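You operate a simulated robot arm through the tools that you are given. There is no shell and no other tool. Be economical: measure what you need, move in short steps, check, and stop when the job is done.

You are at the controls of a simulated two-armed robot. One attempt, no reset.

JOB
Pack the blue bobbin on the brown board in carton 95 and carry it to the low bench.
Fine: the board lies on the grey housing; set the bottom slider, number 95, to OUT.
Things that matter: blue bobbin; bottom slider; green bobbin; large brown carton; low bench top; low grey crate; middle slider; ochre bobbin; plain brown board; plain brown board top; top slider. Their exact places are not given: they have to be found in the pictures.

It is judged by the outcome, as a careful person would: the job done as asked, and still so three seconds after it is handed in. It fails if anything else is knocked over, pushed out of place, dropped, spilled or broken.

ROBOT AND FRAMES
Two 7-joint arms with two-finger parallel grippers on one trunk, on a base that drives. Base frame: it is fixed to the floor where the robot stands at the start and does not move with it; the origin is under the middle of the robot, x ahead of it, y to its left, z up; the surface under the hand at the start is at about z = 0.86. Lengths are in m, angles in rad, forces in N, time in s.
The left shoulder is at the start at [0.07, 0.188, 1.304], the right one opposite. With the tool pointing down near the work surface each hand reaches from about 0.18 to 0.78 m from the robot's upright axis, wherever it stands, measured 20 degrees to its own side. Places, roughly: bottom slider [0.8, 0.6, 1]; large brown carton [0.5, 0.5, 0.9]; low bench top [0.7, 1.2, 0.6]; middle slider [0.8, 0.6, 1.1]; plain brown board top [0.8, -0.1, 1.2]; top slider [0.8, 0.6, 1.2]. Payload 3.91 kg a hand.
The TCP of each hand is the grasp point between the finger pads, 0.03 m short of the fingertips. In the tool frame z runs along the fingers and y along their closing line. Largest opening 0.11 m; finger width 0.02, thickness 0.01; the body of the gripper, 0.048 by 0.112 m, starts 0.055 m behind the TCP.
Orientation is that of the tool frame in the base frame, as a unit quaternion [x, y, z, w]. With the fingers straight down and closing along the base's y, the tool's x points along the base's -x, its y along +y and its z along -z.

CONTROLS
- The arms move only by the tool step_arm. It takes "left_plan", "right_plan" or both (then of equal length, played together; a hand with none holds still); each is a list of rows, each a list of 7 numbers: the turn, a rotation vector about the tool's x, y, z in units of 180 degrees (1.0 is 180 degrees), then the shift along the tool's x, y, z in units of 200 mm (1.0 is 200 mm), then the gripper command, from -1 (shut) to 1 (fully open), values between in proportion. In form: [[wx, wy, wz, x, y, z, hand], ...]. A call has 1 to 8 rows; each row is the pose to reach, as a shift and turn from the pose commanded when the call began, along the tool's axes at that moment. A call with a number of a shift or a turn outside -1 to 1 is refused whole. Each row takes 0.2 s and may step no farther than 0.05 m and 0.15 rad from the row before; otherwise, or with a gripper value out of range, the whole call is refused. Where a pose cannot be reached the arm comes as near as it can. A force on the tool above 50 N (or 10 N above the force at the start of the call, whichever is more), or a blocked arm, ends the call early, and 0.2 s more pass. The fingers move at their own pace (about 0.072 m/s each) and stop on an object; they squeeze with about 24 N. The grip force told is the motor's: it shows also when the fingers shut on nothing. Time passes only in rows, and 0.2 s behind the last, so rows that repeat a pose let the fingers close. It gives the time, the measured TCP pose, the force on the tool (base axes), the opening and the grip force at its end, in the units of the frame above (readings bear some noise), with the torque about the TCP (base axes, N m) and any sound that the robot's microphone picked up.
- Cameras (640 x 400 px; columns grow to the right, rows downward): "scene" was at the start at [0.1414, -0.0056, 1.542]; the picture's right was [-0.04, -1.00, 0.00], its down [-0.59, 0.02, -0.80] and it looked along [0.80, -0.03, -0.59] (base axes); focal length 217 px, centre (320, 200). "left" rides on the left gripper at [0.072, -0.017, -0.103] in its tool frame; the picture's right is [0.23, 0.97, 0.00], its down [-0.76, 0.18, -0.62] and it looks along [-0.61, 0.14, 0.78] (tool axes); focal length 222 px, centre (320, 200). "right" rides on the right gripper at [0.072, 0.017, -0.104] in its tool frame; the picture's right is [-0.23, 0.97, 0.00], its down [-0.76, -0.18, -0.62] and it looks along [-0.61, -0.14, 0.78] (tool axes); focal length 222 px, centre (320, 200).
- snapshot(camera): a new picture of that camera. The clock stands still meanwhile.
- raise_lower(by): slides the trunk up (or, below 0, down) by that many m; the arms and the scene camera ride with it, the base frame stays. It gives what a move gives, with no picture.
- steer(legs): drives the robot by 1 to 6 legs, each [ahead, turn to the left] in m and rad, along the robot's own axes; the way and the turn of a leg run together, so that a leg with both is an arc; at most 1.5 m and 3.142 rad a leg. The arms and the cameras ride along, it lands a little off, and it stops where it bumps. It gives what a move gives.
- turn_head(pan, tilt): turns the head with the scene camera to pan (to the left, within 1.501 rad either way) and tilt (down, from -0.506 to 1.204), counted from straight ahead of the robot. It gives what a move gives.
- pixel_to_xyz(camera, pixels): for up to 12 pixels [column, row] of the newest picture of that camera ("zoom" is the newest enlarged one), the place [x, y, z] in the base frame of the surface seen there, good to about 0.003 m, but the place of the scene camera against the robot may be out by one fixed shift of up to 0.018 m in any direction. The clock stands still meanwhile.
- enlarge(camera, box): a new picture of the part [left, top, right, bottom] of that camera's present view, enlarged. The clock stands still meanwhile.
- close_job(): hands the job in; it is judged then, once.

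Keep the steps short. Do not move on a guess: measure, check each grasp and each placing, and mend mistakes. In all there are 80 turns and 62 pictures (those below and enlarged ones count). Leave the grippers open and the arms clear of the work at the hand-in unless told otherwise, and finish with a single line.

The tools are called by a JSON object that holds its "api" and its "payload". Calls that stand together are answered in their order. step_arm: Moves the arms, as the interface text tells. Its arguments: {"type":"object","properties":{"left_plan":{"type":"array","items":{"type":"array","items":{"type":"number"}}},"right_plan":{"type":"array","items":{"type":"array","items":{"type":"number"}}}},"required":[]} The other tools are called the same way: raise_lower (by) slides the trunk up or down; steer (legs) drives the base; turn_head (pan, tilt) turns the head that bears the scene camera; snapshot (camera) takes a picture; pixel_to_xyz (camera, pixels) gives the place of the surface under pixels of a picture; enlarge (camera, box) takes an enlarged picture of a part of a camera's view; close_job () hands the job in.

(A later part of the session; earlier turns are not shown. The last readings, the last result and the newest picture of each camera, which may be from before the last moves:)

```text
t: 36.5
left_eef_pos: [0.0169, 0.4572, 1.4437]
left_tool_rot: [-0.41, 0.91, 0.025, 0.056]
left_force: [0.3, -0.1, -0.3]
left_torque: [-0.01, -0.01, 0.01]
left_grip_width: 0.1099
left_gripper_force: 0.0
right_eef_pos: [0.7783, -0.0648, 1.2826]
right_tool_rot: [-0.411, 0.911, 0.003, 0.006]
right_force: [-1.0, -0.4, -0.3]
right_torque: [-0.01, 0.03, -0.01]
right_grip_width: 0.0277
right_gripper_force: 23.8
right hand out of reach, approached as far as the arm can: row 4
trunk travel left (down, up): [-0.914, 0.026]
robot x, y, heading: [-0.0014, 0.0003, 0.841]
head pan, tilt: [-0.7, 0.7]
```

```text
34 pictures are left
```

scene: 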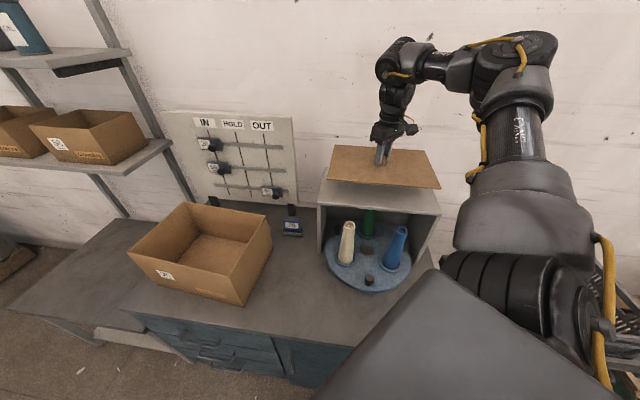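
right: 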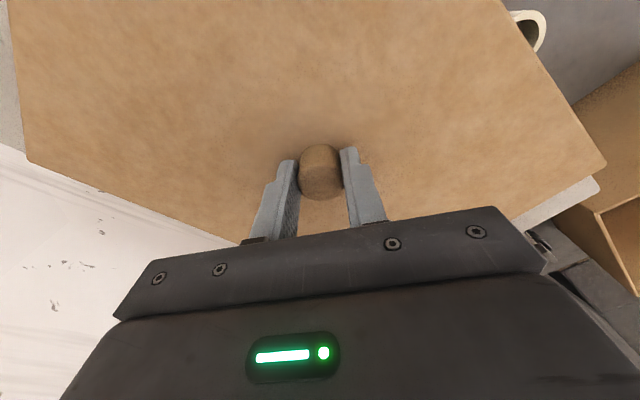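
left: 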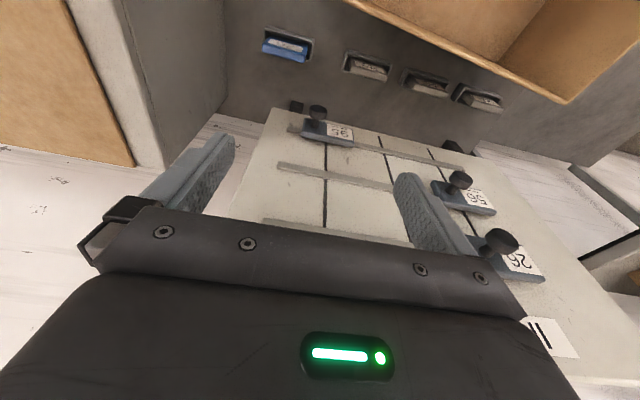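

The board hangs level. I'll draw it in and up towards me, then turn left.

{"api": "step_arm", "payload": {"right_plan": [[0, 0, 0, 0.02, 0.17, -0.03, -1], [0, 0, 0, 0.04, 0.34, -0.06, -1], [0, 0, 0, 0.06, 0.51, -0.09, -1], [0, 0, 0, 0.08, 0.68, -0.12, -1], [0, 0, 0, 0.1, 0.85, -0.15, -1]]}}

{"api": "step_arm", "payload": {"right_plan": [[0, 0, 0, 0.05, 0.12, 0, -1], [0, 0, 0, 0.1, 0.24, 0, -1], [0, 0, 0, 0.15, 0.36, 0, -1], [0, 0, 0, 0.2, 0.48, 0, -1]]}}

{"api": "steer", "payload": {"legs": [[0, 0.4]]}}

{"api": "turn_head", "payload": {"pan": -0.6, "tilt": 0.8}}

{"api": "snapshot", "payload": {"camera": "scene"}}

```text
t: 37.7
left_eef_pos: [0.0152, 0.4561, 1.4438]
left_tool_rot: [-0.41, 0.91, 0.024, 0.056]
left_force: [-0.1, -0.3, 0.3]
left_torque: [-0.03, -0.01, 0.0]
left_grip_width: 0.11
left_gripper_force: 0.0
right_eef_pos: [0.6367, 0.0333, 1.3121]
right_tool_rot: [-0.411, 0.912, 0.002, 0.005]
right_force: [-1.0, 0.5, -1.2]
right_torque: [-0.02, 0.0, -0.03]
right_grip_width: 0.0282
right_gripper_force: 24.0
trunk travel left (down, up): [-0.914, 0.026]
robot x, y, heading: [-0.0008, -0.0008, 0.841]
head pan, tilt: [-0.7, 0.7]
```

```text
t: 38.7
left_eef_pos: [0.0152, 0.4573, 1.4432]
left_tool_rot: [-0.41, 0.91, 0.024, 0.056]
left_force: [0.5, 0.6, 0.1]
left_torque: [-0.01, -0.03, 0.01]
left_grip_width: 0.11
left_gripper_force: 0.0
right_eef_pos: [0.539, 0.0662, 1.3114]
right_tool_rot: [-0.411, 0.912, 0.003, 0.005]
right_force: [-0.5, -0.1, -0.8]
right_torque: [0.01, 0.01, -0.01]
right_grip_width: 0.0281
right_gripper_force: 23.8
trunk travel left (down, up): [-0.914, 0.026]
robot x, y, heading: [-0.0022, 0.0012, 0.839]
head pan, tilt: [-0.7, 0.7]
```

```text
t: 40.3
left_eef_pos: [-0.1613, 0.4268, 1.444]
left_tool_rot: [-0.582, 0.81, 0.036, 0.05]
left_force: [-0.3, -0.8, 0.6]
left_torque: [-0.02, -0.01, 0.02]
left_grip_width: 0.1099
left_gripper_force: 0.0
right_eef_pos: [0.4719, 0.2704, 1.3115]
right_tool_rot: [-0.584, 0.812, 0.004, 0.002]
right_force: [0.4, -0.1, -0.4]
right_torque: [0.04, 0.0, 0.01]
right_grip_width: 0.0276
right_gripper_force: 23.8
trunk travel left (down, up): [-0.914, 0.026]
robot x, y, heading: [-0.0005, -0.0025, 1.243]
head pan, tilt: [-0.7, 0.7]
```

```text
t: 40.9
left_eef_pos: [-0.1615, 0.426, 1.4435]
left_tool_rot: [-0.582, 0.811, 0.035, 0.049]
left_force: [-1.1, 0.3, 0.0]
left_torque: [0.01, 0.01, 0.0]
left_grip_width: 0.1104
left_gripper_force: 0.0
right_eef_pos: [0.4726, 0.2713, 1.3116]
right_tool_rot: [-0.585, 0.811, 0.003, 0.002]
right_force: [0.1, 0.4, -0.2]
right_torque: [-0.01, 0.0, -0.01]
right_grip_width: 0.028
right_gripper_force: 23.7
trunk travel left (down, up): [-0.914, 0.026]
robot x, y, heading: [-0.0014, -0.0014, 1.238]
head pan, tilt: [-0.6, 0.799]
```

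```text
33 pictures are left
```

scene: 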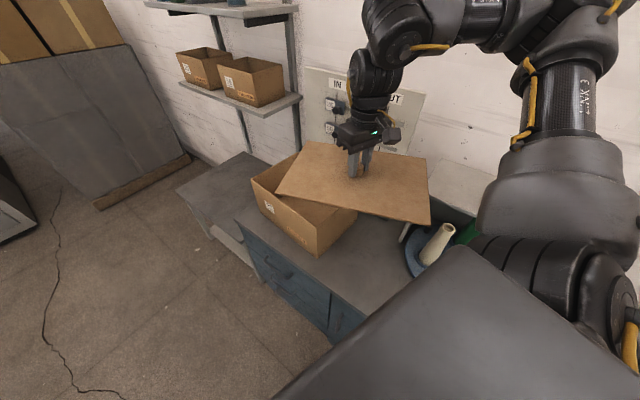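

I need exact carton rim corners, and the board hides them. I'll move it aside while squaring it to the room, then measure.

{"api": "step_arm", "payload": {"right_plan": [[0, 0, 0.025, 0.19, -0.035, -0.06, -1], [0, 0, 0.05, 0.38, -0.07, -0.12, -1], [0, 0, 0.075, 0.57, -0.105, -0.18, -1], [0, 0, 0.1, 0.76, -0.14, -0.24, -1], [0, 0, 0.1264, 0.95, -0.175, -0.3, -1]]}}

{"api": "turn_head", "payload": {"pan": -0.45, "tilt": 0.8}}

{"api": "snapshot", "payload": {"camera": "scene"}}

```text
t: 42.1
left_eef_pos: [-0.1585, 0.4236, 1.4451]
left_tool_rot: [-0.582, 0.811, 0.038, 0.048]
left_force: [0.8, -0.3, 1.2]
left_torque: [0.02, 0.05, 0.01]
left_grip_width: 0.11
left_gripper_force: 0.0
right_eef_pos: [0.506, 0.1376, 1.2895]
right_tool_rot: [-0.444, 0.896, 0.004, -0.003]
right_force: [1.8, -0.3, -0.7]
right_torque: [0.02, 0.05, 0.0]
right_grip_width: 0.0279
right_gripper_force: 24.0
right hand out of reach, approached as far as the arm can: row 3, 4, 5
trunk travel left (down, up): [-0.914, 0.026]
robot x, y, heading: [-0.0002, -0.0, 1.237]
head pan, tilt: [-0.6, 0.799]
```

```text
t: 42.8
left_eef_pos: [-0.16, 0.4245, 1.445]
left_tool_rot: [-0.583, 0.81, 0.037, 0.048]
left_force: [-0.2, 0.2, 1.3]
left_torque: [0.01, 0.03, 0.01]
left_grip_width: 0.1102
left_gripper_force: 0.0
right_eef_pos: [0.5046, 0.1387, 1.2917]
right_tool_rot: [-0.444, 0.896, 0.002, -0.004]
right_force: [0.4, 0.1, -1.3]
right_torque: [0.03, 0.04, -0.01]
right_grip_width: 0.0278
right_gripper_force: 23.5
trunk travel left (down, up): [-0.914, 0.026]
robot x, y, heading: [-0.0005, -0.0002, 1.238]
head pan, tilt: [-0.45, 0.799]
```

```text
32 pictures are left
```

scene: 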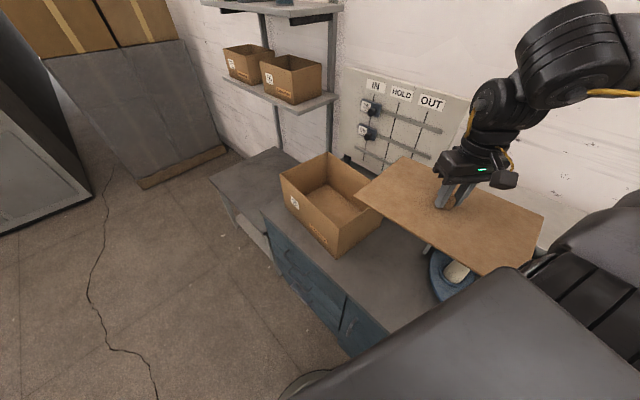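

{"api": "enlarge", "payload": {"camera": "scene", "box": [265, 140, 405, 265]}}

```text
3.20 times, centred on (335, 202) of scene
```

zoom: 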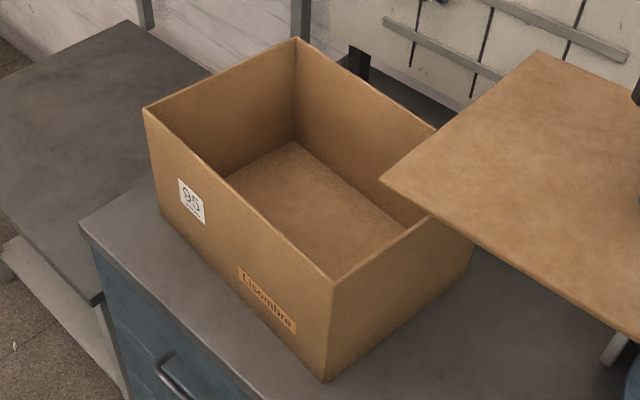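

{"api": "pixel_to_xyz", "payload": {"camera": "zoom", "pixels": [[148, 110], [297, 41], [333, 282], [424, 127], [428, 222], [240, 193], [294, 144], [400, 226], [250, 165], [165, 214], [322, 376], [240, 200]]}}

{"api": "pixel_to_xyz", "payload": {"camera": "zoom", "pixels": [[200, 130], [222, 70], [380, 248], [240, 195], [215, 125], [320, 230], [270, 100], [350, 110], [380, 260], [360, 130], [225, 176], [330, 165]]}}

```text
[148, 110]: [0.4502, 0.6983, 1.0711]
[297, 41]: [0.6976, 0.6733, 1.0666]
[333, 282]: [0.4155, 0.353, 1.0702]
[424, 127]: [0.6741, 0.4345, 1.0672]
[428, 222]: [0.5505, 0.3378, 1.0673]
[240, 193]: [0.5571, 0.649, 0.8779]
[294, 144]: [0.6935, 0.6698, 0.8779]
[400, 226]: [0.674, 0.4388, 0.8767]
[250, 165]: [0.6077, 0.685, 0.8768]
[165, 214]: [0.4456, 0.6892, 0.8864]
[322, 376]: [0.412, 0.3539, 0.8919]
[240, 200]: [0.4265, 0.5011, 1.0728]
```

```text
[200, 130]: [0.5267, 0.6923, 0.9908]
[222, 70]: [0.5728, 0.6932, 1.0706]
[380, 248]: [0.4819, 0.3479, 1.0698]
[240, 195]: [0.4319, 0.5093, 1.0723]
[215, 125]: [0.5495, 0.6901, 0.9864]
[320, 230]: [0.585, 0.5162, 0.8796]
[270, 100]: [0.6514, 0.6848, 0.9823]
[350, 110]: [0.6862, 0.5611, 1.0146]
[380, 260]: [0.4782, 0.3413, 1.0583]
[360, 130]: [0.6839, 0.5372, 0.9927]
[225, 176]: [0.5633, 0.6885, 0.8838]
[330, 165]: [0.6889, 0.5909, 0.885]
```

The carton now reads as yawed by about -0.1 rad; my forearm must have nudged it during the slider work. Before fitting the board I'll calibrate the scene camera against the held board's corners, whose place I know.

{"api": "pixel_to_xyz", "payload": {"camera": "zoom", "pixels": [[385, 181], [537, 56], [400, 175], [530, 65], [640, 328], [575, 288], [383, 180], [538, 54]]}}

{"api": "pixel_to_xyz", "payload": {"camera": "scene", "pixels": [[356, 197], [403, 158], [485, 272], [542, 216], [482, 268], [538, 217], [418, 168]]}}

```text
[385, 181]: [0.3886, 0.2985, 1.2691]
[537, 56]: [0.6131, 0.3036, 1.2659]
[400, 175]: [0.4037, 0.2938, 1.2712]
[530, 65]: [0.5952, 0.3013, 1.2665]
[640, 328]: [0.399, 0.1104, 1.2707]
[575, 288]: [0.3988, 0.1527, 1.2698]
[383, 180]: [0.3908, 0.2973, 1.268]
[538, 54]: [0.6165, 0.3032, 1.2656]
```

```text
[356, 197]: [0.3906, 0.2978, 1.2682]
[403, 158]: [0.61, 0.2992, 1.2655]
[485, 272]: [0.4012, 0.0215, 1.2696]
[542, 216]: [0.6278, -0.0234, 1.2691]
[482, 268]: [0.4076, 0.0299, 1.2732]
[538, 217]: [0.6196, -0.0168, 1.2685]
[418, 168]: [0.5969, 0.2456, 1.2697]
```

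The board and carton now share one measured frame. The carton's centre is about (0.555, 0.517), yaw -0.10; the board's yaw is about +0.04. I'll move the board over the carton while turning it -0.14.

{"api": "step_arm", "payload": {"right_plan": [[0, 0, 0, -0.164, 0.095, 0, -1], [0, 0, 0, -0.328, 0.19, 0, -1], [0, 0, 0.015, -0.492, 0.284, 0, -1], [0, 0, 0.03, -0.656, 0.379, 0, -1], [0, 0, 0.0446, -0.82, 0.474, 0, -1], [0, 0, 0.0446, -0.82, 0.474, 0, -1]]}}

```text
t: 44.2
left_eef_pos: [-0.1633, 0.4258, 1.4443]
left_tool_rot: [-0.583, 0.81, 0.036, 0.05]
left_force: [0.1, -0.8, 0.4]
left_torque: [0.03, 0.01, -0.02]
left_grip_width: 0.1102
left_gripper_force: 0.1
right_eef_pos: [0.5277, 0.3295, 1.2923]
right_tool_rot: [-0.38, 0.925, 0.001, -0.002]
right_force: [0.2, 0.4, -1.2]
right_torque: [0.0, -0.01, 0.02]
right_grip_width: 0.028
right_gripper_force: 23.8
trunk travel left (down, up): [-0.914, 0.026]
robot x, y, heading: [-0.0015, 0.0001, 1.239]
head pan, tilt: [-0.45, 0.799]
```

{"api": "step_arm", "payload": {"right_plan": [[0, 0, 0, -0.148, 0.115, 0.03, -1], [0, 0, 0, -0.296, 0.23, 0.06, -1], [0, 0, 0, -0.444, 0.344, 0.09, -1], [0, 0, 0, -0.592, 0.459, 0.12, -1], [0, 0, 0, -0.739, 0.5733, 0.15, -1], [0, 0, 0, -0.739, 0.5733, 0.15, -1]]}}

{"api": "turn_head", "payload": {"pan": -0.45, "tilt": 0.9}}

{"api": "enlarge", "payload": {"camera": "scene", "box": [240, 60, 440, 250]}}

{"api": "snapshot", "payload": {"camera": "right"}}

```text
t: 45.6
left_eef_pos: [-0.164, 0.425, 1.4442]
left_tool_rot: [-0.582, 0.811, 0.036, 0.05]
left_force: [0.2, -0.2, -0.2]
left_torque: [0.01, 0.01, -0.01]
left_grip_width: 0.1101
left_gripper_force: 0.1
right_eef_pos: [0.5499, 0.516, 1.2608]
right_tool_rot: [-0.381, 0.925, 0.001, -0.003]
right_force: [0.4, -0.3, -0.8]
right_torque: [0.02, 0.0, 0.01]
right_grip_width: 0.0278
right_gripper_force: 24.0
trunk travel left (down, up): [-0.914, 0.026]
robot x, y, heading: [-0.004, 0.0007, 1.243]
head pan, tilt: [-0.45, 0.799]
```

```text
t: 46.3
left_eef_pos: [-0.1629, 0.4248, 1.4439]
left_tool_rot: [-0.583, 0.81, 0.036, 0.05]
left_force: [-0.4, -0.7, 0.0]
left_torque: [0.02, 0.01, 0.01]
left_grip_width: 0.1096
left_gripper_force: 0.2
right_eef_pos: [0.5502, 0.5154, 1.2605]
right_tool_rot: [-0.38, 0.925, 0.002, -0.002]
right_force: [-0.3, 0.1, 0.0]
right_torque: [0.03, 0.01, -0.02]
right_grip_width: 0.0275
right_gripper_force: 23.6
trunk travel left (down, up): [-0.914, 0.026]
robot x, y, heading: [-0.0005, -0.0016, 1.239]
head pan, tilt: [-0.45, 0.901]
```

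```text
2.11 times, centred on (340, 155) of scene
```

zoom: 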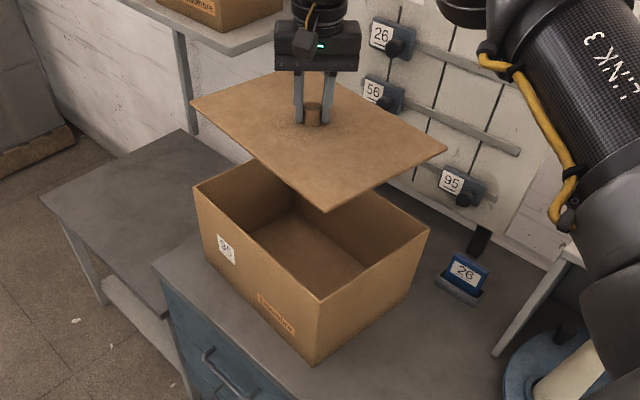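

```text
29 pictures are left
```

right: 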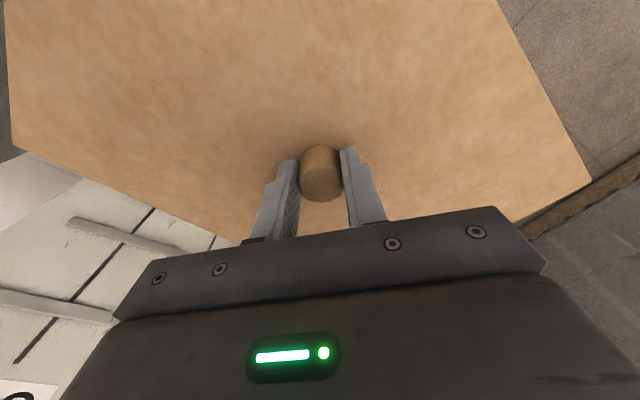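

Now I compare the board and carton corners in the same picture.

{"api": "pixel_to_xyz", "payload": {"camera": "zoom", "pixels": [[194, 105], [325, 208], [444, 149], [260, 158], [390, 178], [197, 189], [320, 301], [427, 231], [255, 243], [370, 269], [315, 355]]}}

```text
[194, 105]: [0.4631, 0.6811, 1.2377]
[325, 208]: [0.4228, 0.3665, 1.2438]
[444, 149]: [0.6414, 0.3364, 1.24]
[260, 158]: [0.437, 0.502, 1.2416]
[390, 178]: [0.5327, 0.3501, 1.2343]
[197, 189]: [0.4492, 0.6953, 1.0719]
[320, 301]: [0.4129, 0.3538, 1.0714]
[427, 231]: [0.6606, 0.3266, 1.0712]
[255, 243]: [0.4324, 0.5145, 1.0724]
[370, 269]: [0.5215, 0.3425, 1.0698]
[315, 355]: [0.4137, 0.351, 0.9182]
```

I need a correction of about 3 mm and +0.023 rad. I'll apply it, then lower to just above the rim using the trunk and arm.

{"api": "step_arm", "payload": {"right_plan": [[0, 0, -0.0073, -0.017, -0.001, 0, -1], [0, 0, -0.0073, -0.017, -0.001, 0.1, -1], [0, 0, -0.0073, -0.017, -0.001, 0.2, -1], [0, 0, -0.0073, -0.017, -0.001, 0.2, -1]]}}

{"api": "raise_lower", "payload": {"by": -0.1}}

{"api": "enlarge", "payload": {"camera": "scene", "box": [240, 60, 400, 220]}}

```text
t: 47.3
left_eef_pos: [-0.1636, 0.4274, 1.4442]
left_tool_rot: [-0.583, 0.81, 0.034, 0.049]
left_force: [-0.3, 0.2, 0.2]
left_torque: [-0.03, -0.02, 0.03]
left_grip_width: 0.1099
left_gripper_force: 0.0
right_eef_pos: [0.5517, 0.5182, 1.2202]
right_tool_rot: [-0.391, 0.92, 0.0, -0.003]
right_force: [0.6, -0.3, -1.9]
right_torque: [0.04, -0.02, 0.0]
right_grip_width: 0.0279
right_gripper_force: 24.1
trunk travel left (down, up): [-0.914, 0.026]
robot x, y, heading: [-0.0035, 0.0003, 1.242]
head pan, tilt: [-0.45, 0.901]
```

```text
t: 48.6
left_eef_pos: [-0.1634, 0.4262, 1.3442]
left_tool_rot: [-0.582, 0.811, 0.035, 0.05]
left_force: [-0.5, 0.0, -0.1]
left_torque: [-0.02, 0.01, 0.0]
left_grip_width: 0.11
left_gripper_force: 0.1
right_eef_pos: [0.5522, 0.5178, 1.1214]
right_tool_rot: [-0.391, 0.92, 0.001, -0.002]
right_force: [0.1, 0.5, -0.9]
right_torque: [-0.01, 0.02, -0.01]
right_grip_width: 0.0279
right_gripper_force: 24.1
trunk travel left (down, up): [-0.814, 0.126]
robot x, y, heading: [0.0001, 0.0002, 1.242]
head pan, tilt: [-0.45, 0.901]
```

```text
2.50 times, centred on (320, 140) of scene
```

zoom: 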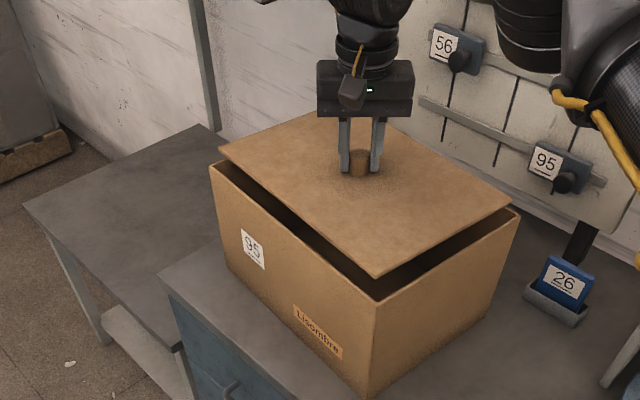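

{"api": "pixel_to_xyz", "payload": {"camera": "zoom", "pixels": [[222, 149], [379, 274], [510, 200], [300, 212], [450, 235], [320, 115], [212, 166], [377, 301], [517, 211], [295, 235], [450, 256], [330, 262]]}}

```text
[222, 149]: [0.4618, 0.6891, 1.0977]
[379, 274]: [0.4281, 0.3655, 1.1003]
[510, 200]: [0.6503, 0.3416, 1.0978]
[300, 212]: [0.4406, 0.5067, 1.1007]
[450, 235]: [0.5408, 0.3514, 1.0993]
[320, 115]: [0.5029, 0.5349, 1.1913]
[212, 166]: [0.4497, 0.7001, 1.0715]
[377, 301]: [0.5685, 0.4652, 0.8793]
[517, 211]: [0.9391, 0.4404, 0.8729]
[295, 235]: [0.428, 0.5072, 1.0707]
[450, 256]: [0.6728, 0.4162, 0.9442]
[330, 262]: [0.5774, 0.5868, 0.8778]
```

The board is parallel, with about 1 cm to spare all round. I'll shift 2 mm and lower into the carton, watching the force.

{"api": "step_arm", "payload": {"right_plan": [[0, 0, 0, 0.007, -0.007, 0.05, -1], [0, 0, 0, 0.007, -0.007, 0.15, -1], [0, 0, 0, 0.007, -0.007, 0.3, -1], [0, 0, 0, 0.007, -0.007, 0.45, -1], [0, 0, 0, 0.007, -0.007, 0.6, -1], [0, 0, 0, 0.007, -0.007, 0.75, -1], [0, 0, 0, 0.007, -0.007, 0.9, -1]]}}

{"api": "enlarge", "payload": {"camera": "scene", "box": [240, 60, 400, 220]}}

```text
t: 50.2
left_eef_pos: [-0.1633, 0.4282, 1.3435]
left_tool_rot: [-0.583, 0.81, 0.035, 0.049]
left_force: [0.6, 0.2, 0.4]
left_torque: [0.0, -0.01, -0.01]
left_grip_width: 0.1098
left_gripper_force: 0.0
right_eef_pos: [0.5506, 0.5174, 0.9403]
right_tool_rot: [-0.391, 0.921, 0.001, -0.003]
right_force: [-0.3, 0.2, -0.5]
right_torque: [0.01, -0.03, 0.03]
right_grip_width: 0.0279
right_gripper_force: 23.6
trunk travel left (down, up): [-0.814, 0.126]
robot x, y, heading: [-0.0005, -0.002, 1.238]
head pan, tilt: [-0.45, 0.901]
```

```text
2.50 times, centred on (320, 140) of scene
```

zoom: 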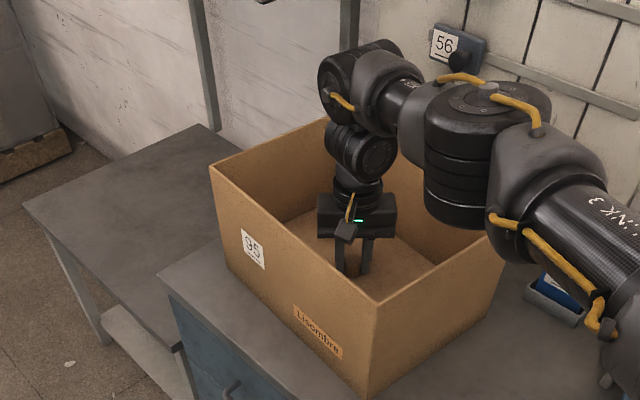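

The board is inside with no contact. I'll lower the last 3 cm, release and look at the result.

{"api": "step_arm", "payload": {"right_plan": [[0, 0, 0, 0, 0, 0.06, -1], [0, 0, 0, 0, 0, 0.12, -1], [0, 0, 0, 0, 0, 0.165, -1], [0, 0, 0, 0, 0, 0.175, -1]]}}

```text
t: 51.2
left_eef_pos: [-0.1647, 0.4268, 1.3425]
left_tool_rot: [-0.582, 0.811, 0.035, 0.05]
left_force: [-0.8, -0.7, 0.1]
left_torque: [-0.01, 0.03, -0.01]
left_grip_width: 0.1099
left_gripper_force: 0.0
right_eef_pos: [0.5511, 0.5157, 0.9062]
right_tool_rot: [-0.39, 0.921, 0.0, -0.002]
right_force: [0.8, 0.6, 6.7]
right_torque: [0.31, -0.43, 0.13]
right_grip_width: 0.0278
right_gripper_force: 24.3
trunk travel left (down, up): [-0.814, 0.126]
robot x, y, heading: [-0.0009, -0.0003, 1.24]
head pan, tilt: [-0.45, 0.901]
```

A 6.7 N upward force means it's on the floor. I'll open and raise.

{"api": "step_arm", "payload": {"right_plan": [[0, 0, 0, 0, 0, 0, 0], [0, 0, 0, 0, 0, 0, 0.2], [0, 0, 0, 0, 0, -0.1, 0.2], [0, 0, 0, 0, 0, -0.3, 0.2], [0, 0, 0, 0, 0, -0.5, 0.2], [0, 0, 0, 0, 0, -0.7, 0.2], [0, 0, 0, 0, 0, -0.9, 0.2]]}}

{"api": "step_arm", "payload": {"right_plan": [[0, 0, 0, 0, 0, -0.2, 0.2], [0, 0, 0, 0, 0, -0.4, 0.2], [0, 0, 0, 0, 0, -0.6, 0.2], [0, 0, 0, 0, 0, -0.8, 0.2]]}}

{"api": "snapshot", "payload": {"camera": "right"}}

```text
t: 52.8
left_eef_pos: [-0.1645, 0.426, 1.344]
left_tool_rot: [-0.583, 0.81, 0.035, 0.051]
left_force: [-0.3, -0.2, -0.3]
left_torque: [0.01, -0.02, 0.0]
left_grip_width: 0.1099
left_gripper_force: 0.1
right_eef_pos: [0.5516, 0.5159, 1.0878]
right_tool_rot: [-0.39, 0.921, 0.001, -0.002]
right_force: [0.1, 0.4, -0.2]
right_torque: [0.03, -0.04, 0.0]
right_grip_width: 0.066
right_gripper_force: 0.1
trunk travel left (down, up): [-0.814, 0.126]
robot x, y, heading: [-0.0003, 0.0005, 1.239]
head pan, tilt: [-0.45, 0.901]
```

```text
t: 53.8
left_eef_pos: [-0.1641, 0.4278, 1.3431]
left_tool_rot: [-0.583, 0.81, 0.035, 0.05]
left_force: [0.3, -0.3, -0.3]
left_torque: [0.0, 0.0, -0.01]
left_grip_width: 0.1102
left_gripper_force: 0.1
right_eef_pos: [0.5535, 0.5138, 1.2272]
right_tool_rot: [-0.391, 0.92, -0.001, 0.0]
right_force: [-1.1, 0.4, 0.7]
right_torque: [-0.02, 0.01, 0.0]
right_grip_width: 0.066
right_gripper_force: 0.1
right hand out of reach, approached as far as the arm can: row 4
trunk travel left (down, up): [-0.814, 0.126]
robot x, y, heading: [-0.0015, 0.0026, 1.243]
head pan, tilt: [-0.45, 0.901]
```

```text
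26 pictures are left
```

right: 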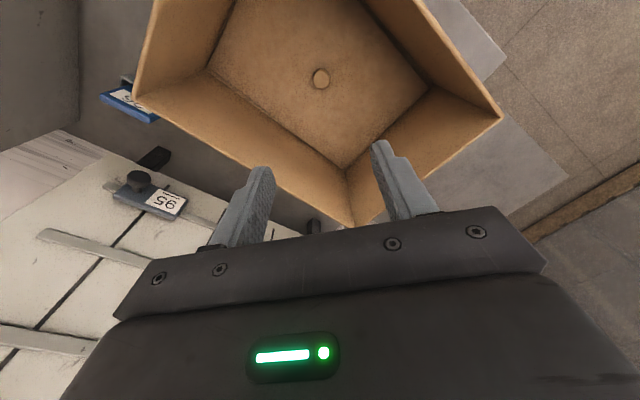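

The board lies flat in the carton. Next is the bobbin: I'll draw the right hand in, reverse to the right and turn to face the crate.

{"api": "step_arm", "payload": {"right_plan": [[0, 0, -0.03, 0.2, 0, -0.1, 0.5], [0, 0, -0.06, 0.4, 0, -0.2, 1], [0, 0, -0.09, 0.6, 0, -0.3, 1], [0, 0, -0.11, 0.8, 0, -0.4, 1], [0, 0, -0.13, 1.0, 0, -0.5, 1]]}}

{"api": "steer", "payload": {"legs": [[0, 0.33], [-0.48, 0], [0, -1.571]]}}

{"api": "turn_head", "payload": {"pan": -0.1, "tilt": 0.8}}

{"api": "snapshot", "payload": {"camera": "scene"}}

{"api": "snapshot", "payload": {"camera": "right"}}

```text
t: 55.0
left_eef_pos: [-0.1659, 0.4252, 1.3437]
left_tool_rot: [-0.583, 0.81, 0.036, 0.05]
left_force: [-0.2, -0.3, -0.3]
left_torque: [0.05, 0.03, -0.01]
left_grip_width: 0.11
left_gripper_force: 0.0
right_eef_pos: [0.4112, 0.3682, 1.3277]
right_tool_rot: [-0.569, 0.822, 0.002, -0.002]
right_force: [-1.1, -0.5, -0.2]
right_torque: [0.02, 0.0, 0.01]
right_grip_width: 0.1102
right_gripper_force: 0.2
trunk travel left (down, up): [-0.814, 0.126]
robot x, y, heading: [0.0022, -0.002, 1.241]
head pan, tilt: [-0.45, 0.901]
```

```text
t: 62.7
left_eef_pos: [0.3513, -0.1836, 1.3433]
left_tool_rot: [-0.004, 0.998, 0.0, 0.06]
left_force: [0.3, 0.5, -0.1]
left_torque: [-0.02, 0.01, -0.03]
left_grip_width: 0.1099
left_gripper_force: 0.1
right_eef_pos: [0.4849, -0.7478, 1.3265]
right_tool_rot: [0.014, 1.0, 0.003, -0.002]
right_force: [0.0, -0.1, 0.4]
right_torque: [0.02, -0.02, 0.01]
right_grip_width: 0.11
right_gripper_force: 0.0
trunk travel left (down, up): [-0.814, 0.126]
robot x, y, heading: [0.0016, -0.4743, -0.004]
head pan, tilt: [-0.45, 0.901]
```

```text
t: 63.6
left_eef_pos: [0.3505, -0.1846, 1.3436]
left_tool_rot: [-0.002, 0.998, -0.001, 0.061]
left_force: [0.1, 0.2, 0.4]
left_torque: [0.01, -0.03, 0.02]
left_grip_width: 0.1099
left_gripper_force: 0.0
right_eef_pos: [0.4851, -0.7497, 1.3254]
right_tool_rot: [0.015, 1.0, 0.003, -0.002]
right_force: [-0.4, -0.1, -0.3]
right_torque: [0.02, 0.03, -0.02]
right_grip_width: 0.11
right_gripper_force: 0.0
trunk travel left (down, up): [-0.814, 0.126]
robot x, y, heading: [-0.0001, -0.4742, 0.004]
head pan, tilt: [-0.099, 0.799]
```

```text
25 pictures are left
```

scene: 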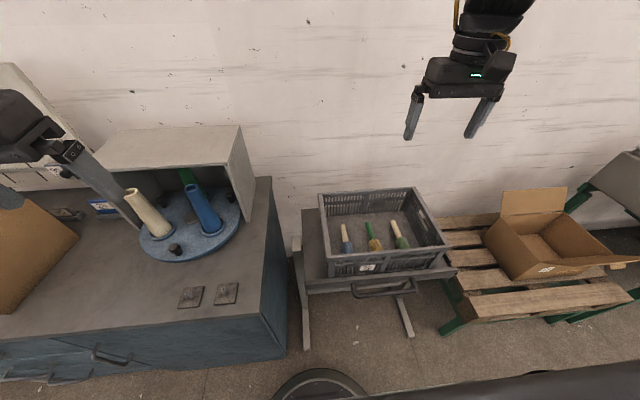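

```text
24 pictures are left
```

right: 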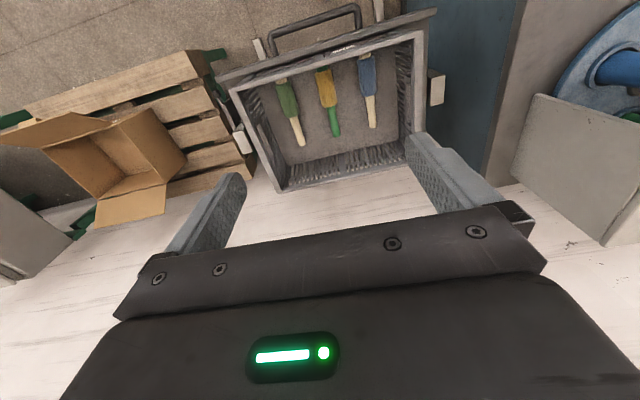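

The blue bobbin is in clear view in the right camera, from (366,58) to (373,126). I'll measure it and the crate.

{"api": "enlarge", "payload": {"camera": "right", "box": [220, 10, 450, 200]}}

{"api": "pixel_to_xyz", "payload": {"camera": "right", "pixels": [[366, 60], [367, 78], [368, 92], [371, 100], [373, 124], [360, 80], [376, 80], [350, 120], [426, 35], [408, 130], [230, 95], [280, 190]]}}

```text
2.11 times, centred on (335, 105) of right
```

zoom: 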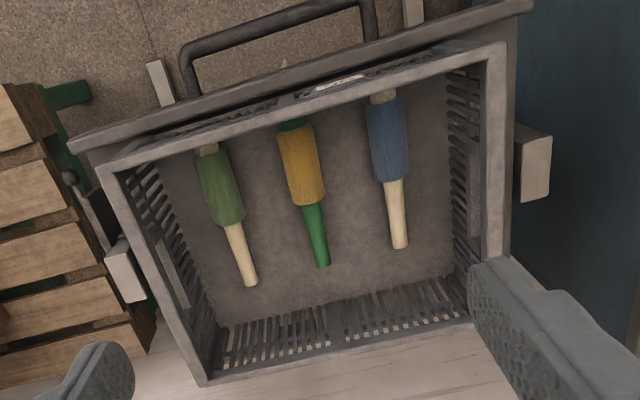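

```text
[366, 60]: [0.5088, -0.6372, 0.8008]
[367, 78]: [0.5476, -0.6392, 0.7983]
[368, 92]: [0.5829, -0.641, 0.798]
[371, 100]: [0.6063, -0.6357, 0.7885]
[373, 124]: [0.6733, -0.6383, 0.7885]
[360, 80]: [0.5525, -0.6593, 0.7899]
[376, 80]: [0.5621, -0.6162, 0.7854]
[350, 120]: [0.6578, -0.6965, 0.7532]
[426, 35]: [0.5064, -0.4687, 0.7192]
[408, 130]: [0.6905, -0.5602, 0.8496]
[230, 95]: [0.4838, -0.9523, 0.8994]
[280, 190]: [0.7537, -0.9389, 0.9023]
```

The blue bobbin lies along x at y≈-0.638, with yarn from x 0.505 to 0.595 and its top at 0.798. I'll lean the hand 15° so the camera clears the crate's front rim, come in above and recheck.

{"api": "step_arm", "payload": {"right_plan": [[0, 0.014, -0.0016, -0.076, 0.096, 0.167, 0.8], [0, 0.028, -0.0032, -0.153, 0.191, 0.333, 0.6], [0, 0.042, -0.0048, -0.229, 0.287, 0.5, 0.45], [0, 0.056, -0.0064, -0.305, 0.383, 0.667, 0.45], [0, 0.07, -0.008, -0.382, 0.478, 0.833, 0.45], [0, 0.0833, -0.0095, -0.458, 0.574, 1.0, 0.45], [0, 0.0833, -0.0095, -0.458, 0.574, 1.0, 0.45]]}}

{"api": "step_arm", "payload": {"right_plan": [[0, 0, 0, -0.05, 0, 0.19, 0.45], [0, 0, 0, -0.1, 0, 0.39, 0.45], [0, 0, 0, -0.15, 0, 0.58, 0.45], [0, 0, 0, -0.207, 0, 0.773, 0.45], [0, 0, 0, -0.207, 0, 0.773, 0.45]]}}

{"api": "snapshot", "payload": {"camera": "right"}}

```text
t: 65.2
left_eef_pos: [0.3506, -0.185, 1.344]
left_tool_rot: [-0.002, 0.998, 0.0, 0.062]
left_force: [-0.1, 0.0, 0.2]
left_torque: [0.04, -0.05, 0.03]
left_grip_width: 0.1101
left_gripper_force: 0.0
right_eef_pos: [0.5792, -0.6345, 1.1267]
right_tool_rot: [0.0, 0.991, 0.005, -0.131]
right_force: [0.5, -0.5, -0.1]
right_torque: [-0.03, 0.01, -0.01]
right_grip_width: 0.08
right_gripper_force: 0.1
trunk travel left (down, up): [-0.814, 0.126]
robot x, y, heading: [0.0046, -0.4802, -0.002]
head pan, tilt: [-0.099, 0.799]
```

```text
t: 66.4
left_eef_pos: [0.3501, -0.1842, 1.3442]
left_tool_rot: [-0.003, 0.998, -0.001, 0.061]
left_force: [-0.3, 0.1, -0.3]
left_torque: [-0.02, 0.0, -0.03]
left_grip_width: 0.1098
left_gripper_force: 0.2
right_eef_pos: [0.5782, -0.6345, 0.9657]
right_tool_rot: [-0.001, 0.991, 0.004, -0.132]
right_force: [0.4, -0.5, 0.7]
right_torque: [0.01, -0.01, 0.02]
right_grip_width: 0.0799
right_gripper_force: 0.0
trunk travel left (down, up): [-0.814, 0.126]
robot x, y, heading: [-0.003, -0.4757, 0.001]
head pan, tilt: [-0.099, 0.799]
```

```text
22 pictures are left
```

right: 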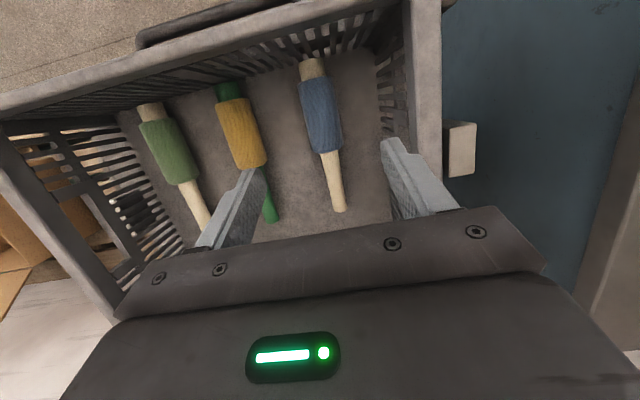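

{"api": "pixel_to_xyz", "payload": {"camera": "right", "pixels": [[311, 65], [317, 95], [321, 125], [325, 145], [332, 170], [339, 208], [302, 110], [335, 110], [318, 110], [255, 140], [298, 150], [383, 60]]}}

```text
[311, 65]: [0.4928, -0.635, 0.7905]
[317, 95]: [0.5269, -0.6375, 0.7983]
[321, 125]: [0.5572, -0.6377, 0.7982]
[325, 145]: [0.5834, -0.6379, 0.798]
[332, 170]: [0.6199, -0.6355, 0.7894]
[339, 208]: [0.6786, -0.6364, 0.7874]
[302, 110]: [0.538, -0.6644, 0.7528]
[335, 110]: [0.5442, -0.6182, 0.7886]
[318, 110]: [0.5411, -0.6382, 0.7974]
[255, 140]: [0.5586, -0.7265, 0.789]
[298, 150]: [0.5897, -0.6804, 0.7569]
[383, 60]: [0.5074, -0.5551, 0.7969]
```

The axis is at y=-0.637. I'll descend to the yarn at x≈0.568 and close.

{"api": "step_arm", "payload": {"right_plan": [[0, 0, 0, -0.037, -0.0125, 0.174, 0.45], [0, 0, 0, -0.074, -0.0125, 0.347, 0.45], [0, 0, 0, -0.11, -0.0125, 0.52, 0.45], [0, 0, 0, -0.147, -0.0125, 0.694, 0.45], [0, 0, 0, -0.184, -0.0125, 0.868, 0.45], [0, 0, 0, -0.184, -0.0125, 0.868, -1], [0, 0, 0, -0.184, -0.0125, 0.868, -1], [0, 0, 0, -0.184, -0.0125, 0.868, -1]]}}

{"api": "step_arm", "payload": {"right_plan": [[0, 0, 0, 0, 0, 0, -1], [0, 0, 0, 0.026, 0, -0.097, -1], [0, 0, 0, 0.052, 0, -0.193, -1], [0, 0, 0, 0.104, 0, -0.386, -1]]}}

{"api": "snapshot", "payload": {"camera": "right"}}

```text
t: 68.2
left_eef_pos: [0.3508, -0.184, 1.3421]
left_tool_rot: [-0.002, 0.998, 0.0, 0.061]
left_force: [0.7, 0.2, -0.1]
left_torque: [0.03, -0.01, -0.02]
left_grip_width: 0.1099
left_gripper_force: 0.0
right_eef_pos: [0.5699, -0.6346, 0.7892]
right_tool_rot: [0.001, 0.991, 0.005, -0.131]
right_force: [1.5, 0.5, 2.1]
right_torque: [0.05, -0.08, 0.03]
right_grip_width: 0.0442
right_gripper_force: 24.6
trunk travel left (down, up): [-0.814, 0.126]
robot x, y, heading: [0.0022, -0.4756, -0.001]
head pan, tilt: [-0.099, 0.799]
```

```text
t: 69.2
left_eef_pos: [0.3495, -0.1853, 1.3438]
left_tool_rot: [-0.002, 0.998, -0.001, 0.061]
left_force: [0.1, -0.7, 0.3]
left_torque: [-0.01, 0.0, 0.01]
left_grip_width: 0.11
left_gripper_force: 0.0
right_eef_pos: [0.5683, -0.6364, 0.8686]
right_tool_rot: [-0.001, 0.991, 0.004, -0.131]
right_force: [0.1, 0.4, -0.8]
right_torque: [0.0, -0.03, -0.02]
right_grip_width: 0.0441
right_gripper_force: 24.1
trunk travel left (down, up): [-0.814, 0.126]
robot x, y, heading: [-0.0027, -0.472, 0.001]
head pan, tilt: [-0.099, 0.799]
```

```text
21 pictures are left
```

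right: 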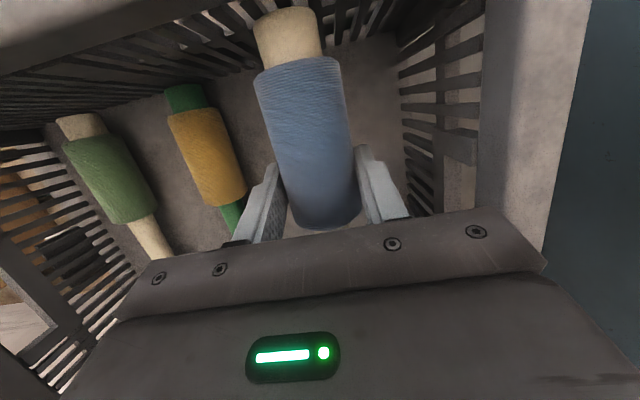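

The blue bobbin is held (44 mm) and free. I'll lift it straight up and draw it in.

{"api": "step_arm", "payload": {"right_plan": [[0, 0, 0, 0.065, 0, -0.24, -1], [0, 0, 0, 0.13, 0, -0.48, -1], [0, 0, 0, 0.196, 0, -0.72, -1], [0, 0, 0, 0.262, 0, -0.96, -1]]}}

{"api": "step_arm", "payload": {"right_plan": [[0, 0, 0, 0.065, 0, -0.24, -1], [0, 0, 0, 0.13, 0, -0.48, -1], [0, 0, 0, 0.196, 0, -0.72, -1], [0, 0, 0, 0.262, 0, -0.96, -1], [0, 0, 0, 0.5, 0, -0.9, -1], [0, 0, 0, 0.74, 0, -0.83, -1]]}}

{"api": "steer", "payload": {"legs": [[0, 1.571], [1.0, 0]]}}

```text
t: 70.2
left_eef_pos: [0.3497, -0.183, 1.3448]
left_tool_rot: [-0.003, 0.998, 0.0, 0.062]
left_force: [-0.6, -0.2, -0.1]
left_torque: [0.0, 0.0, -0.02]
left_grip_width: 0.11
left_gripper_force: 0.2
right_eef_pos: [0.5669, -0.6373, 1.0696]
right_tool_rot: [-0.001, 0.991, 0.004, -0.131]
right_force: [-0.9, 0.5, -0.7]
right_torque: [-0.04, -0.01, 0.02]
right_grip_width: 0.044
right_gripper_force: 24.0
trunk travel left (down, up): [-0.814, 0.126]
robot x, y, heading: [0.0007, -0.4764, -0.005]
head pan, tilt: [-0.099, 0.799]
```

```text
t: 71.6
left_eef_pos: [0.3489, -0.1874, 1.3463]
left_tool_rot: [-0.002, 0.998, 0.001, 0.062]
left_force: [0.6, -0.7, -0.2]
left_torque: [0.06, 0.0, 0.03]
left_grip_width: 0.1098
left_gripper_force: 0.0
right_eef_pos: [0.4675, -0.643, 1.2679]
right_tool_rot: [0.0, 0.991, 0.006, -0.131]
right_force: [0.4, -0.3, -0.7]
right_torque: [0.02, -0.02, -0.02]
right_grip_width: 0.0443
right_gripper_force: 24.4
trunk travel left (down, up): [-0.814, 0.126]
robot x, y, heading: [0.0003, -0.4759, 0.002]
head pan, tilt: [-0.099, 0.799]
```

```text
t: 80.6
left_eef_pos: [-0.3042, 0.8761, 1.3428]
left_tool_rot: [0.71, -0.701, -0.042, -0.044]
left_force: [-0.7, 0.5, -0.7]
left_torque: [0.04, 0.03, -0.01]
left_grip_width: 0.1101
left_gripper_force: 0.0
right_eef_pos: [0.1498, 0.9959, 1.2682]
right_tool_rot: [0.703, -0.699, 0.09, 0.096]
right_force: [0.2, 0.6, -0.8]
right_torque: [0.01, -0.01, -0.02]
right_grip_width: 0.0442
right_gripper_force: 23.9
trunk travel left (down, up): [-0.814, 0.126]
robot x, y, heading: [-0.0113, 0.5263, 1.578]
head pan, tilt: [-0.099, 0.799]
```

At (−0.01, 0.53). Before I turn towards the carton I'll check the shelf clearance.

{"api": "turn_head", "payload": {"pan": -0.9, "tilt": 0.55}}

{"api": "snapshot", "payload": {"camera": "scene"}}

```text
t: 81.8
left_eef_pos: [-0.3049, 0.8753, 1.3442]
left_tool_rot: [0.71, -0.701, -0.042, -0.044]
left_force: [-0.1, -0.5, -0.3]
left_torque: [0.01, 0.0, 0.01]
left_grip_width: 0.1099
left_gripper_force: 0.1
right_eef_pos: [0.1508, 0.9966, 1.2675]
right_tool_rot: [0.704, -0.698, 0.09, 0.095]
right_force: [0.5, -0.2, -0.3]
right_torque: [0.02, 0.01, -0.02]
right_grip_width: 0.0442
right_gripper_force: 23.6
trunk travel left (down, up): [-0.814, 0.126]
robot x, y, heading: [-0.0082, 0.5254, 1.578]
head pan, tilt: [-0.901, 0.55]
```

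```text
20 pictures are left
```

scene: 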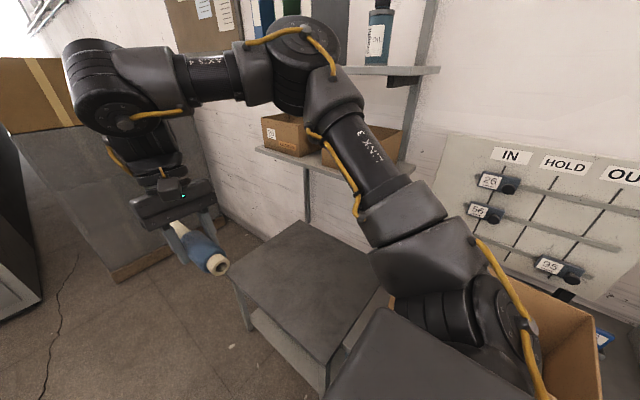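

{"api": "pixel_to_xyz", "payload": {"camera": "scene", "pixels": [[258, 150], [300, 165], [413, 165], [436, 68], [264, 120], [231, 276], [301, 222], [320, 365], [300, 280], [340, 300], [265, 142]]}}

```text
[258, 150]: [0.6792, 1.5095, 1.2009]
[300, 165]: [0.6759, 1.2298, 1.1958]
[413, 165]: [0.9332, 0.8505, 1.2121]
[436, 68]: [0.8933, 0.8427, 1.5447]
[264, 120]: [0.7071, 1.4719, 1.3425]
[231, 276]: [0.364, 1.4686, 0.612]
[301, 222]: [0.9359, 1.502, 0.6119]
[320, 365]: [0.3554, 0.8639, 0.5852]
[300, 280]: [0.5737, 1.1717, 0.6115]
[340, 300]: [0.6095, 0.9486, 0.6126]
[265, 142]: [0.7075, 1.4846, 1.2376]
```

The shelf front is at x≈0.68 and the bench spans x 0.36–0.94, y 0.86–1.50, so there's room. I'll turn to heading about -0.107, square to the carton.

{"api": "steer", "payload": {"legs": [[0, -1.685]]}}

{"api": "turn_head", "payload": {"pan": 0.1, "tilt": 0.85}}

{"api": "snapshot", "payload": {"camera": "scene"}}

{"api": "snapshot", "payload": {"camera": "right"}}

```text
t: 86.2
left_eef_pos: [0.3726, 0.7789, 1.3435]
left_tool_rot: [0.056, 0.997, -0.004, 0.061]
left_force: [0.7, 0.2, -0.5]
left_torque: [0.02, -0.02, 0.0]
left_grip_width: 0.1098
left_gripper_force: 0.0
right_eef_pos: [0.4381, 0.3107, 1.2677]
right_tool_rot: [0.057, 0.99, 0.012, -0.131]
right_force: [0.6, 0.8, -0.6]
right_torque: [0.01, 0.04, 0.01]
right_grip_width: 0.0441
right_gripper_force: 24.2
trunk travel left (down, up): [-0.814, 0.126]
robot x, y, heading: [-0.0101, 0.5286, -0.116]
head pan, tilt: [-0.901, 0.55]
```

```text
t: 87.5
left_eef_pos: [0.3724, 0.7767, 1.3439]
left_tool_rot: [0.055, 0.997, -0.004, 0.061]
left_force: [0.3, 0.3, -0.5]
left_torque: [0.01, 0.0, 0.02]
left_grip_width: 0.1098
left_gripper_force: 0.1
right_eef_pos: [0.4377, 0.311, 1.2686]
right_tool_rot: [0.056, 0.99, 0.011, -0.131]
right_force: [-0.3, 0.3, -0.3]
right_torque: [-0.01, 0.02, 0.01]
right_grip_width: 0.044
right_gripper_force: 24.3
trunk travel left (down, up): [-0.814, 0.126]
robot x, y, heading: [-0.0087, 0.5272, -0.116]
head pan, tilt: [0.099, 0.85]
```

```text
19 pictures are left
```

scene: 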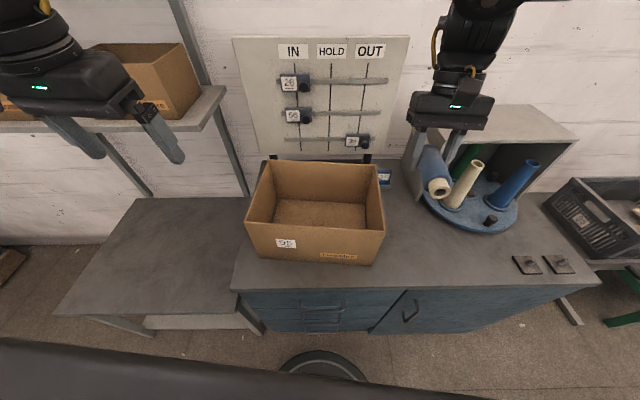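

```text
18 pictures are left
```

right: 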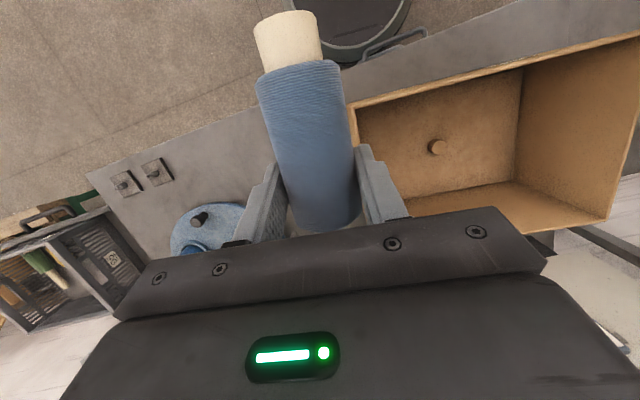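

I'll measure the carton corners and knob with both cameras.

{"api": "pixel_to_xyz", "payload": {"camera": "right", "pixels": [[437, 146], [355, 106], [400, 215], [607, 216], [632, 42], [450, 120], [500, 80], [517, 178]]}}

{"api": "pixel_to_xyz", "payload": {"camera": "scene", "pixels": [[247, 222], [385, 231], [377, 167], [264, 161], [320, 227], [320, 163], [330, 208], [381, 195], [256, 190], [437, 188], [300, 215]]}}

```text
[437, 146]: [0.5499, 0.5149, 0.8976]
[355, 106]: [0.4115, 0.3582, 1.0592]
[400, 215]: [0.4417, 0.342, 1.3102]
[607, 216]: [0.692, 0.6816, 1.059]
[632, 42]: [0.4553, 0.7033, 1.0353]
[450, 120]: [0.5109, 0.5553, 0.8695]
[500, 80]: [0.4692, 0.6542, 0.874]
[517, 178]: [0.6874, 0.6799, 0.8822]
```

```text
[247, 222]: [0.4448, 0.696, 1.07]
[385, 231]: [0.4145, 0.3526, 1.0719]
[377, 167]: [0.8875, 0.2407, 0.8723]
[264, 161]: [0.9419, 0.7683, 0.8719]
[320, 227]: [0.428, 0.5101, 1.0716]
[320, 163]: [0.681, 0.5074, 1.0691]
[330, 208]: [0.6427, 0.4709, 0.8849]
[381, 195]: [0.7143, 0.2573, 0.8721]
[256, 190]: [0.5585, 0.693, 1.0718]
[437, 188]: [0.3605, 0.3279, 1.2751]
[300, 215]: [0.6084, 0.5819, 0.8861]
```

Carton centre is (0.551, 0.519) and the knob is central. I'll bring the bobbin above the right half of the board, parallel to the short side.

{"api": "step_arm", "payload": {"right_plan": [[0, 0, 0, -0.1055, 0.139, 0.106, -1], [0, 0, 0, -0.211, 0.278, 0.212, -1], [0, 0, 0, -0.3165, 0.417, 0.319, -1], [0, 0, 0, -0.422, 0.556, 0.425, -1], [0, 0, 0, -0.5275, 0.6945, 0.531, -1], [0, 0, 0, -0.5275, 0.6945, 0.531, -1]]}}

{"api": "enlarge", "payload": {"camera": "scene", "box": [210, 80, 430, 280]}}

```text
t: 88.9
left_eef_pos: [0.3715, 0.7756, 1.3444]
left_tool_rot: [0.055, 0.997, -0.003, 0.061]
left_force: [-0.1, 0.2, 0.3]
left_torque: [0.02, -0.02, 0.0]
left_grip_width: 0.1099
left_gripper_force: 0.0
right_eef_pos: [0.5261, 0.44, 1.1387]
right_tool_rot: [0.057, 0.99, 0.013, -0.131]
right_force: [-0.3, 0.2, -0.3]
right_torque: [0.03, -0.02, 0.03]
right_grip_width: 0.0443
right_gripper_force: 24.4
trunk travel left (down, up): [-0.814, 0.126]
robot x, y, heading: [-0.0086, 0.5252, -0.117]
head pan, tilt: [0.099, 0.85]
```

```text
2.00 times, centred on (320, 180) of scene
```

zoom: 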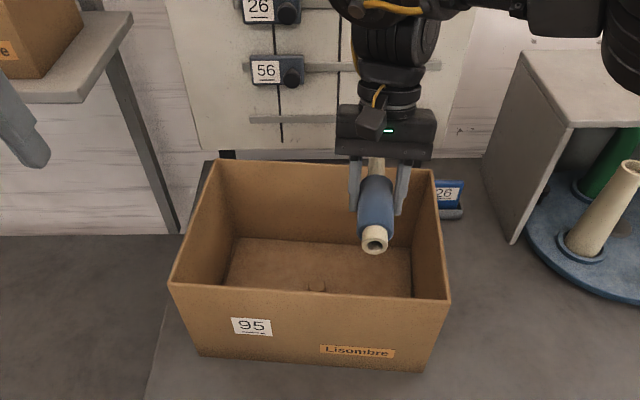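

Well placed. I'll lower into the carton.

{"api": "step_arm", "payload": {"right_plan": [[0, 0, 0, -0.0495, 0, 0.184, -1], [0, 0, 0, -0.099, 0, 0.367, -1], [0, 0, 0, -0.1485, 0, 0.551, -1], [0, 0, 0, -0.198, 0, 0.734, -1], [0, 0, 0, -0.2475, 0, 0.918, -1]]}}

{"api": "step_arm", "payload": {"right_plan": [[0, 0, 0, -0.013, 0, 0.05, -1], [0, 0, 0, -0.026, 0, 0.1, -1], [0, 0, 0, -0.039, 0, 0.145, -1], [0, 0, 0, -0.049, 0, 0.18, -1], [0, 0, 0, -0.049, 0, 0.18, -1]]}}

```text
t: 90.1
left_eef_pos: [0.3724, 0.776, 1.3441]
left_tool_rot: [0.055, 0.997, -0.004, 0.06]
left_force: [-0.6, 0.1, 0.1]
left_torque: [-0.02, -0.01, 0.01]
left_grip_width: 0.11
left_gripper_force: 0.0
right_eef_pos: [0.5271, 0.445, 0.9484]
right_tool_rot: [0.057, 0.99, 0.012, -0.131]
right_force: [0.4, -0.5, -1.4]
right_torque: [0.03, 0.03, 0.0]
right_grip_width: 0.0446
right_gripper_force: 23.7
trunk travel left (down, up): [-0.814, 0.126]
robot x, y, heading: [-0.0135, 0.5279, -0.116]
head pan, tilt: [0.099, 0.85]
```

```text
t: 91.3
left_eef_pos: [0.373, 0.7761, 1.3436]
left_tool_rot: [0.056, 0.997, -0.004, 0.061]
left_force: [0.2, -0.1, 0.2]
left_torque: [0.0, 0.0, 0.01]
left_grip_width: 0.1101
left_gripper_force: 0.1
right_eef_pos: [0.5267, 0.4448, 0.9114]
right_tool_rot: [0.057, 0.99, 0.011, -0.131]
right_force: [1.3, 0.7, -1.2]
right_torque: [0.0, 0.01, 0.0]
right_grip_width: 0.0443
right_gripper_force: 24.1
trunk travel left (down, up): [-0.814, 0.126]
robot x, y, heading: [-0.0124, 0.5249, -0.118]
head pan, tilt: [0.099, 0.85]
```

Not touching yet; a few mm more, slowly.

{"api": "step_arm", "payload": {"right_plan": [[0, 0, 0, -0.003, 0, 0.01, -1], [0, 0, 0, -0.005, 0, 0.02, -1], [0, 0, 0, -0.0075, 0, 0.028, -1], [0, 0, 0, -0.0075, 0, 0.028, -1]]}}

```text
t: 92.3
left_eef_pos: [0.373, 0.7774, 1.3444]
left_tool_rot: [0.055, 0.997, -0.005, 0.061]
left_force: [0.4, -0.6, 0.3]
left_torque: [-0.01, 0.03, -0.01]
left_grip_width: 0.1099
left_gripper_force: 0.1
right_eef_pos: [0.5273, 0.4428, 0.9058]
right_tool_rot: [0.057, 0.99, 0.012, -0.13]
right_force: [3.6, -1.6, 14.3]
right_torque: [-0.14, -0.06, -0.02]
right_grip_width: 0.0442
right_gripper_force: 23.6
trunk travel left (down, up): [-0.814, 0.126]
robot x, y, heading: [-0.0122, 0.5279, -0.113]
head pan, tilt: [0.099, 0.85]
```

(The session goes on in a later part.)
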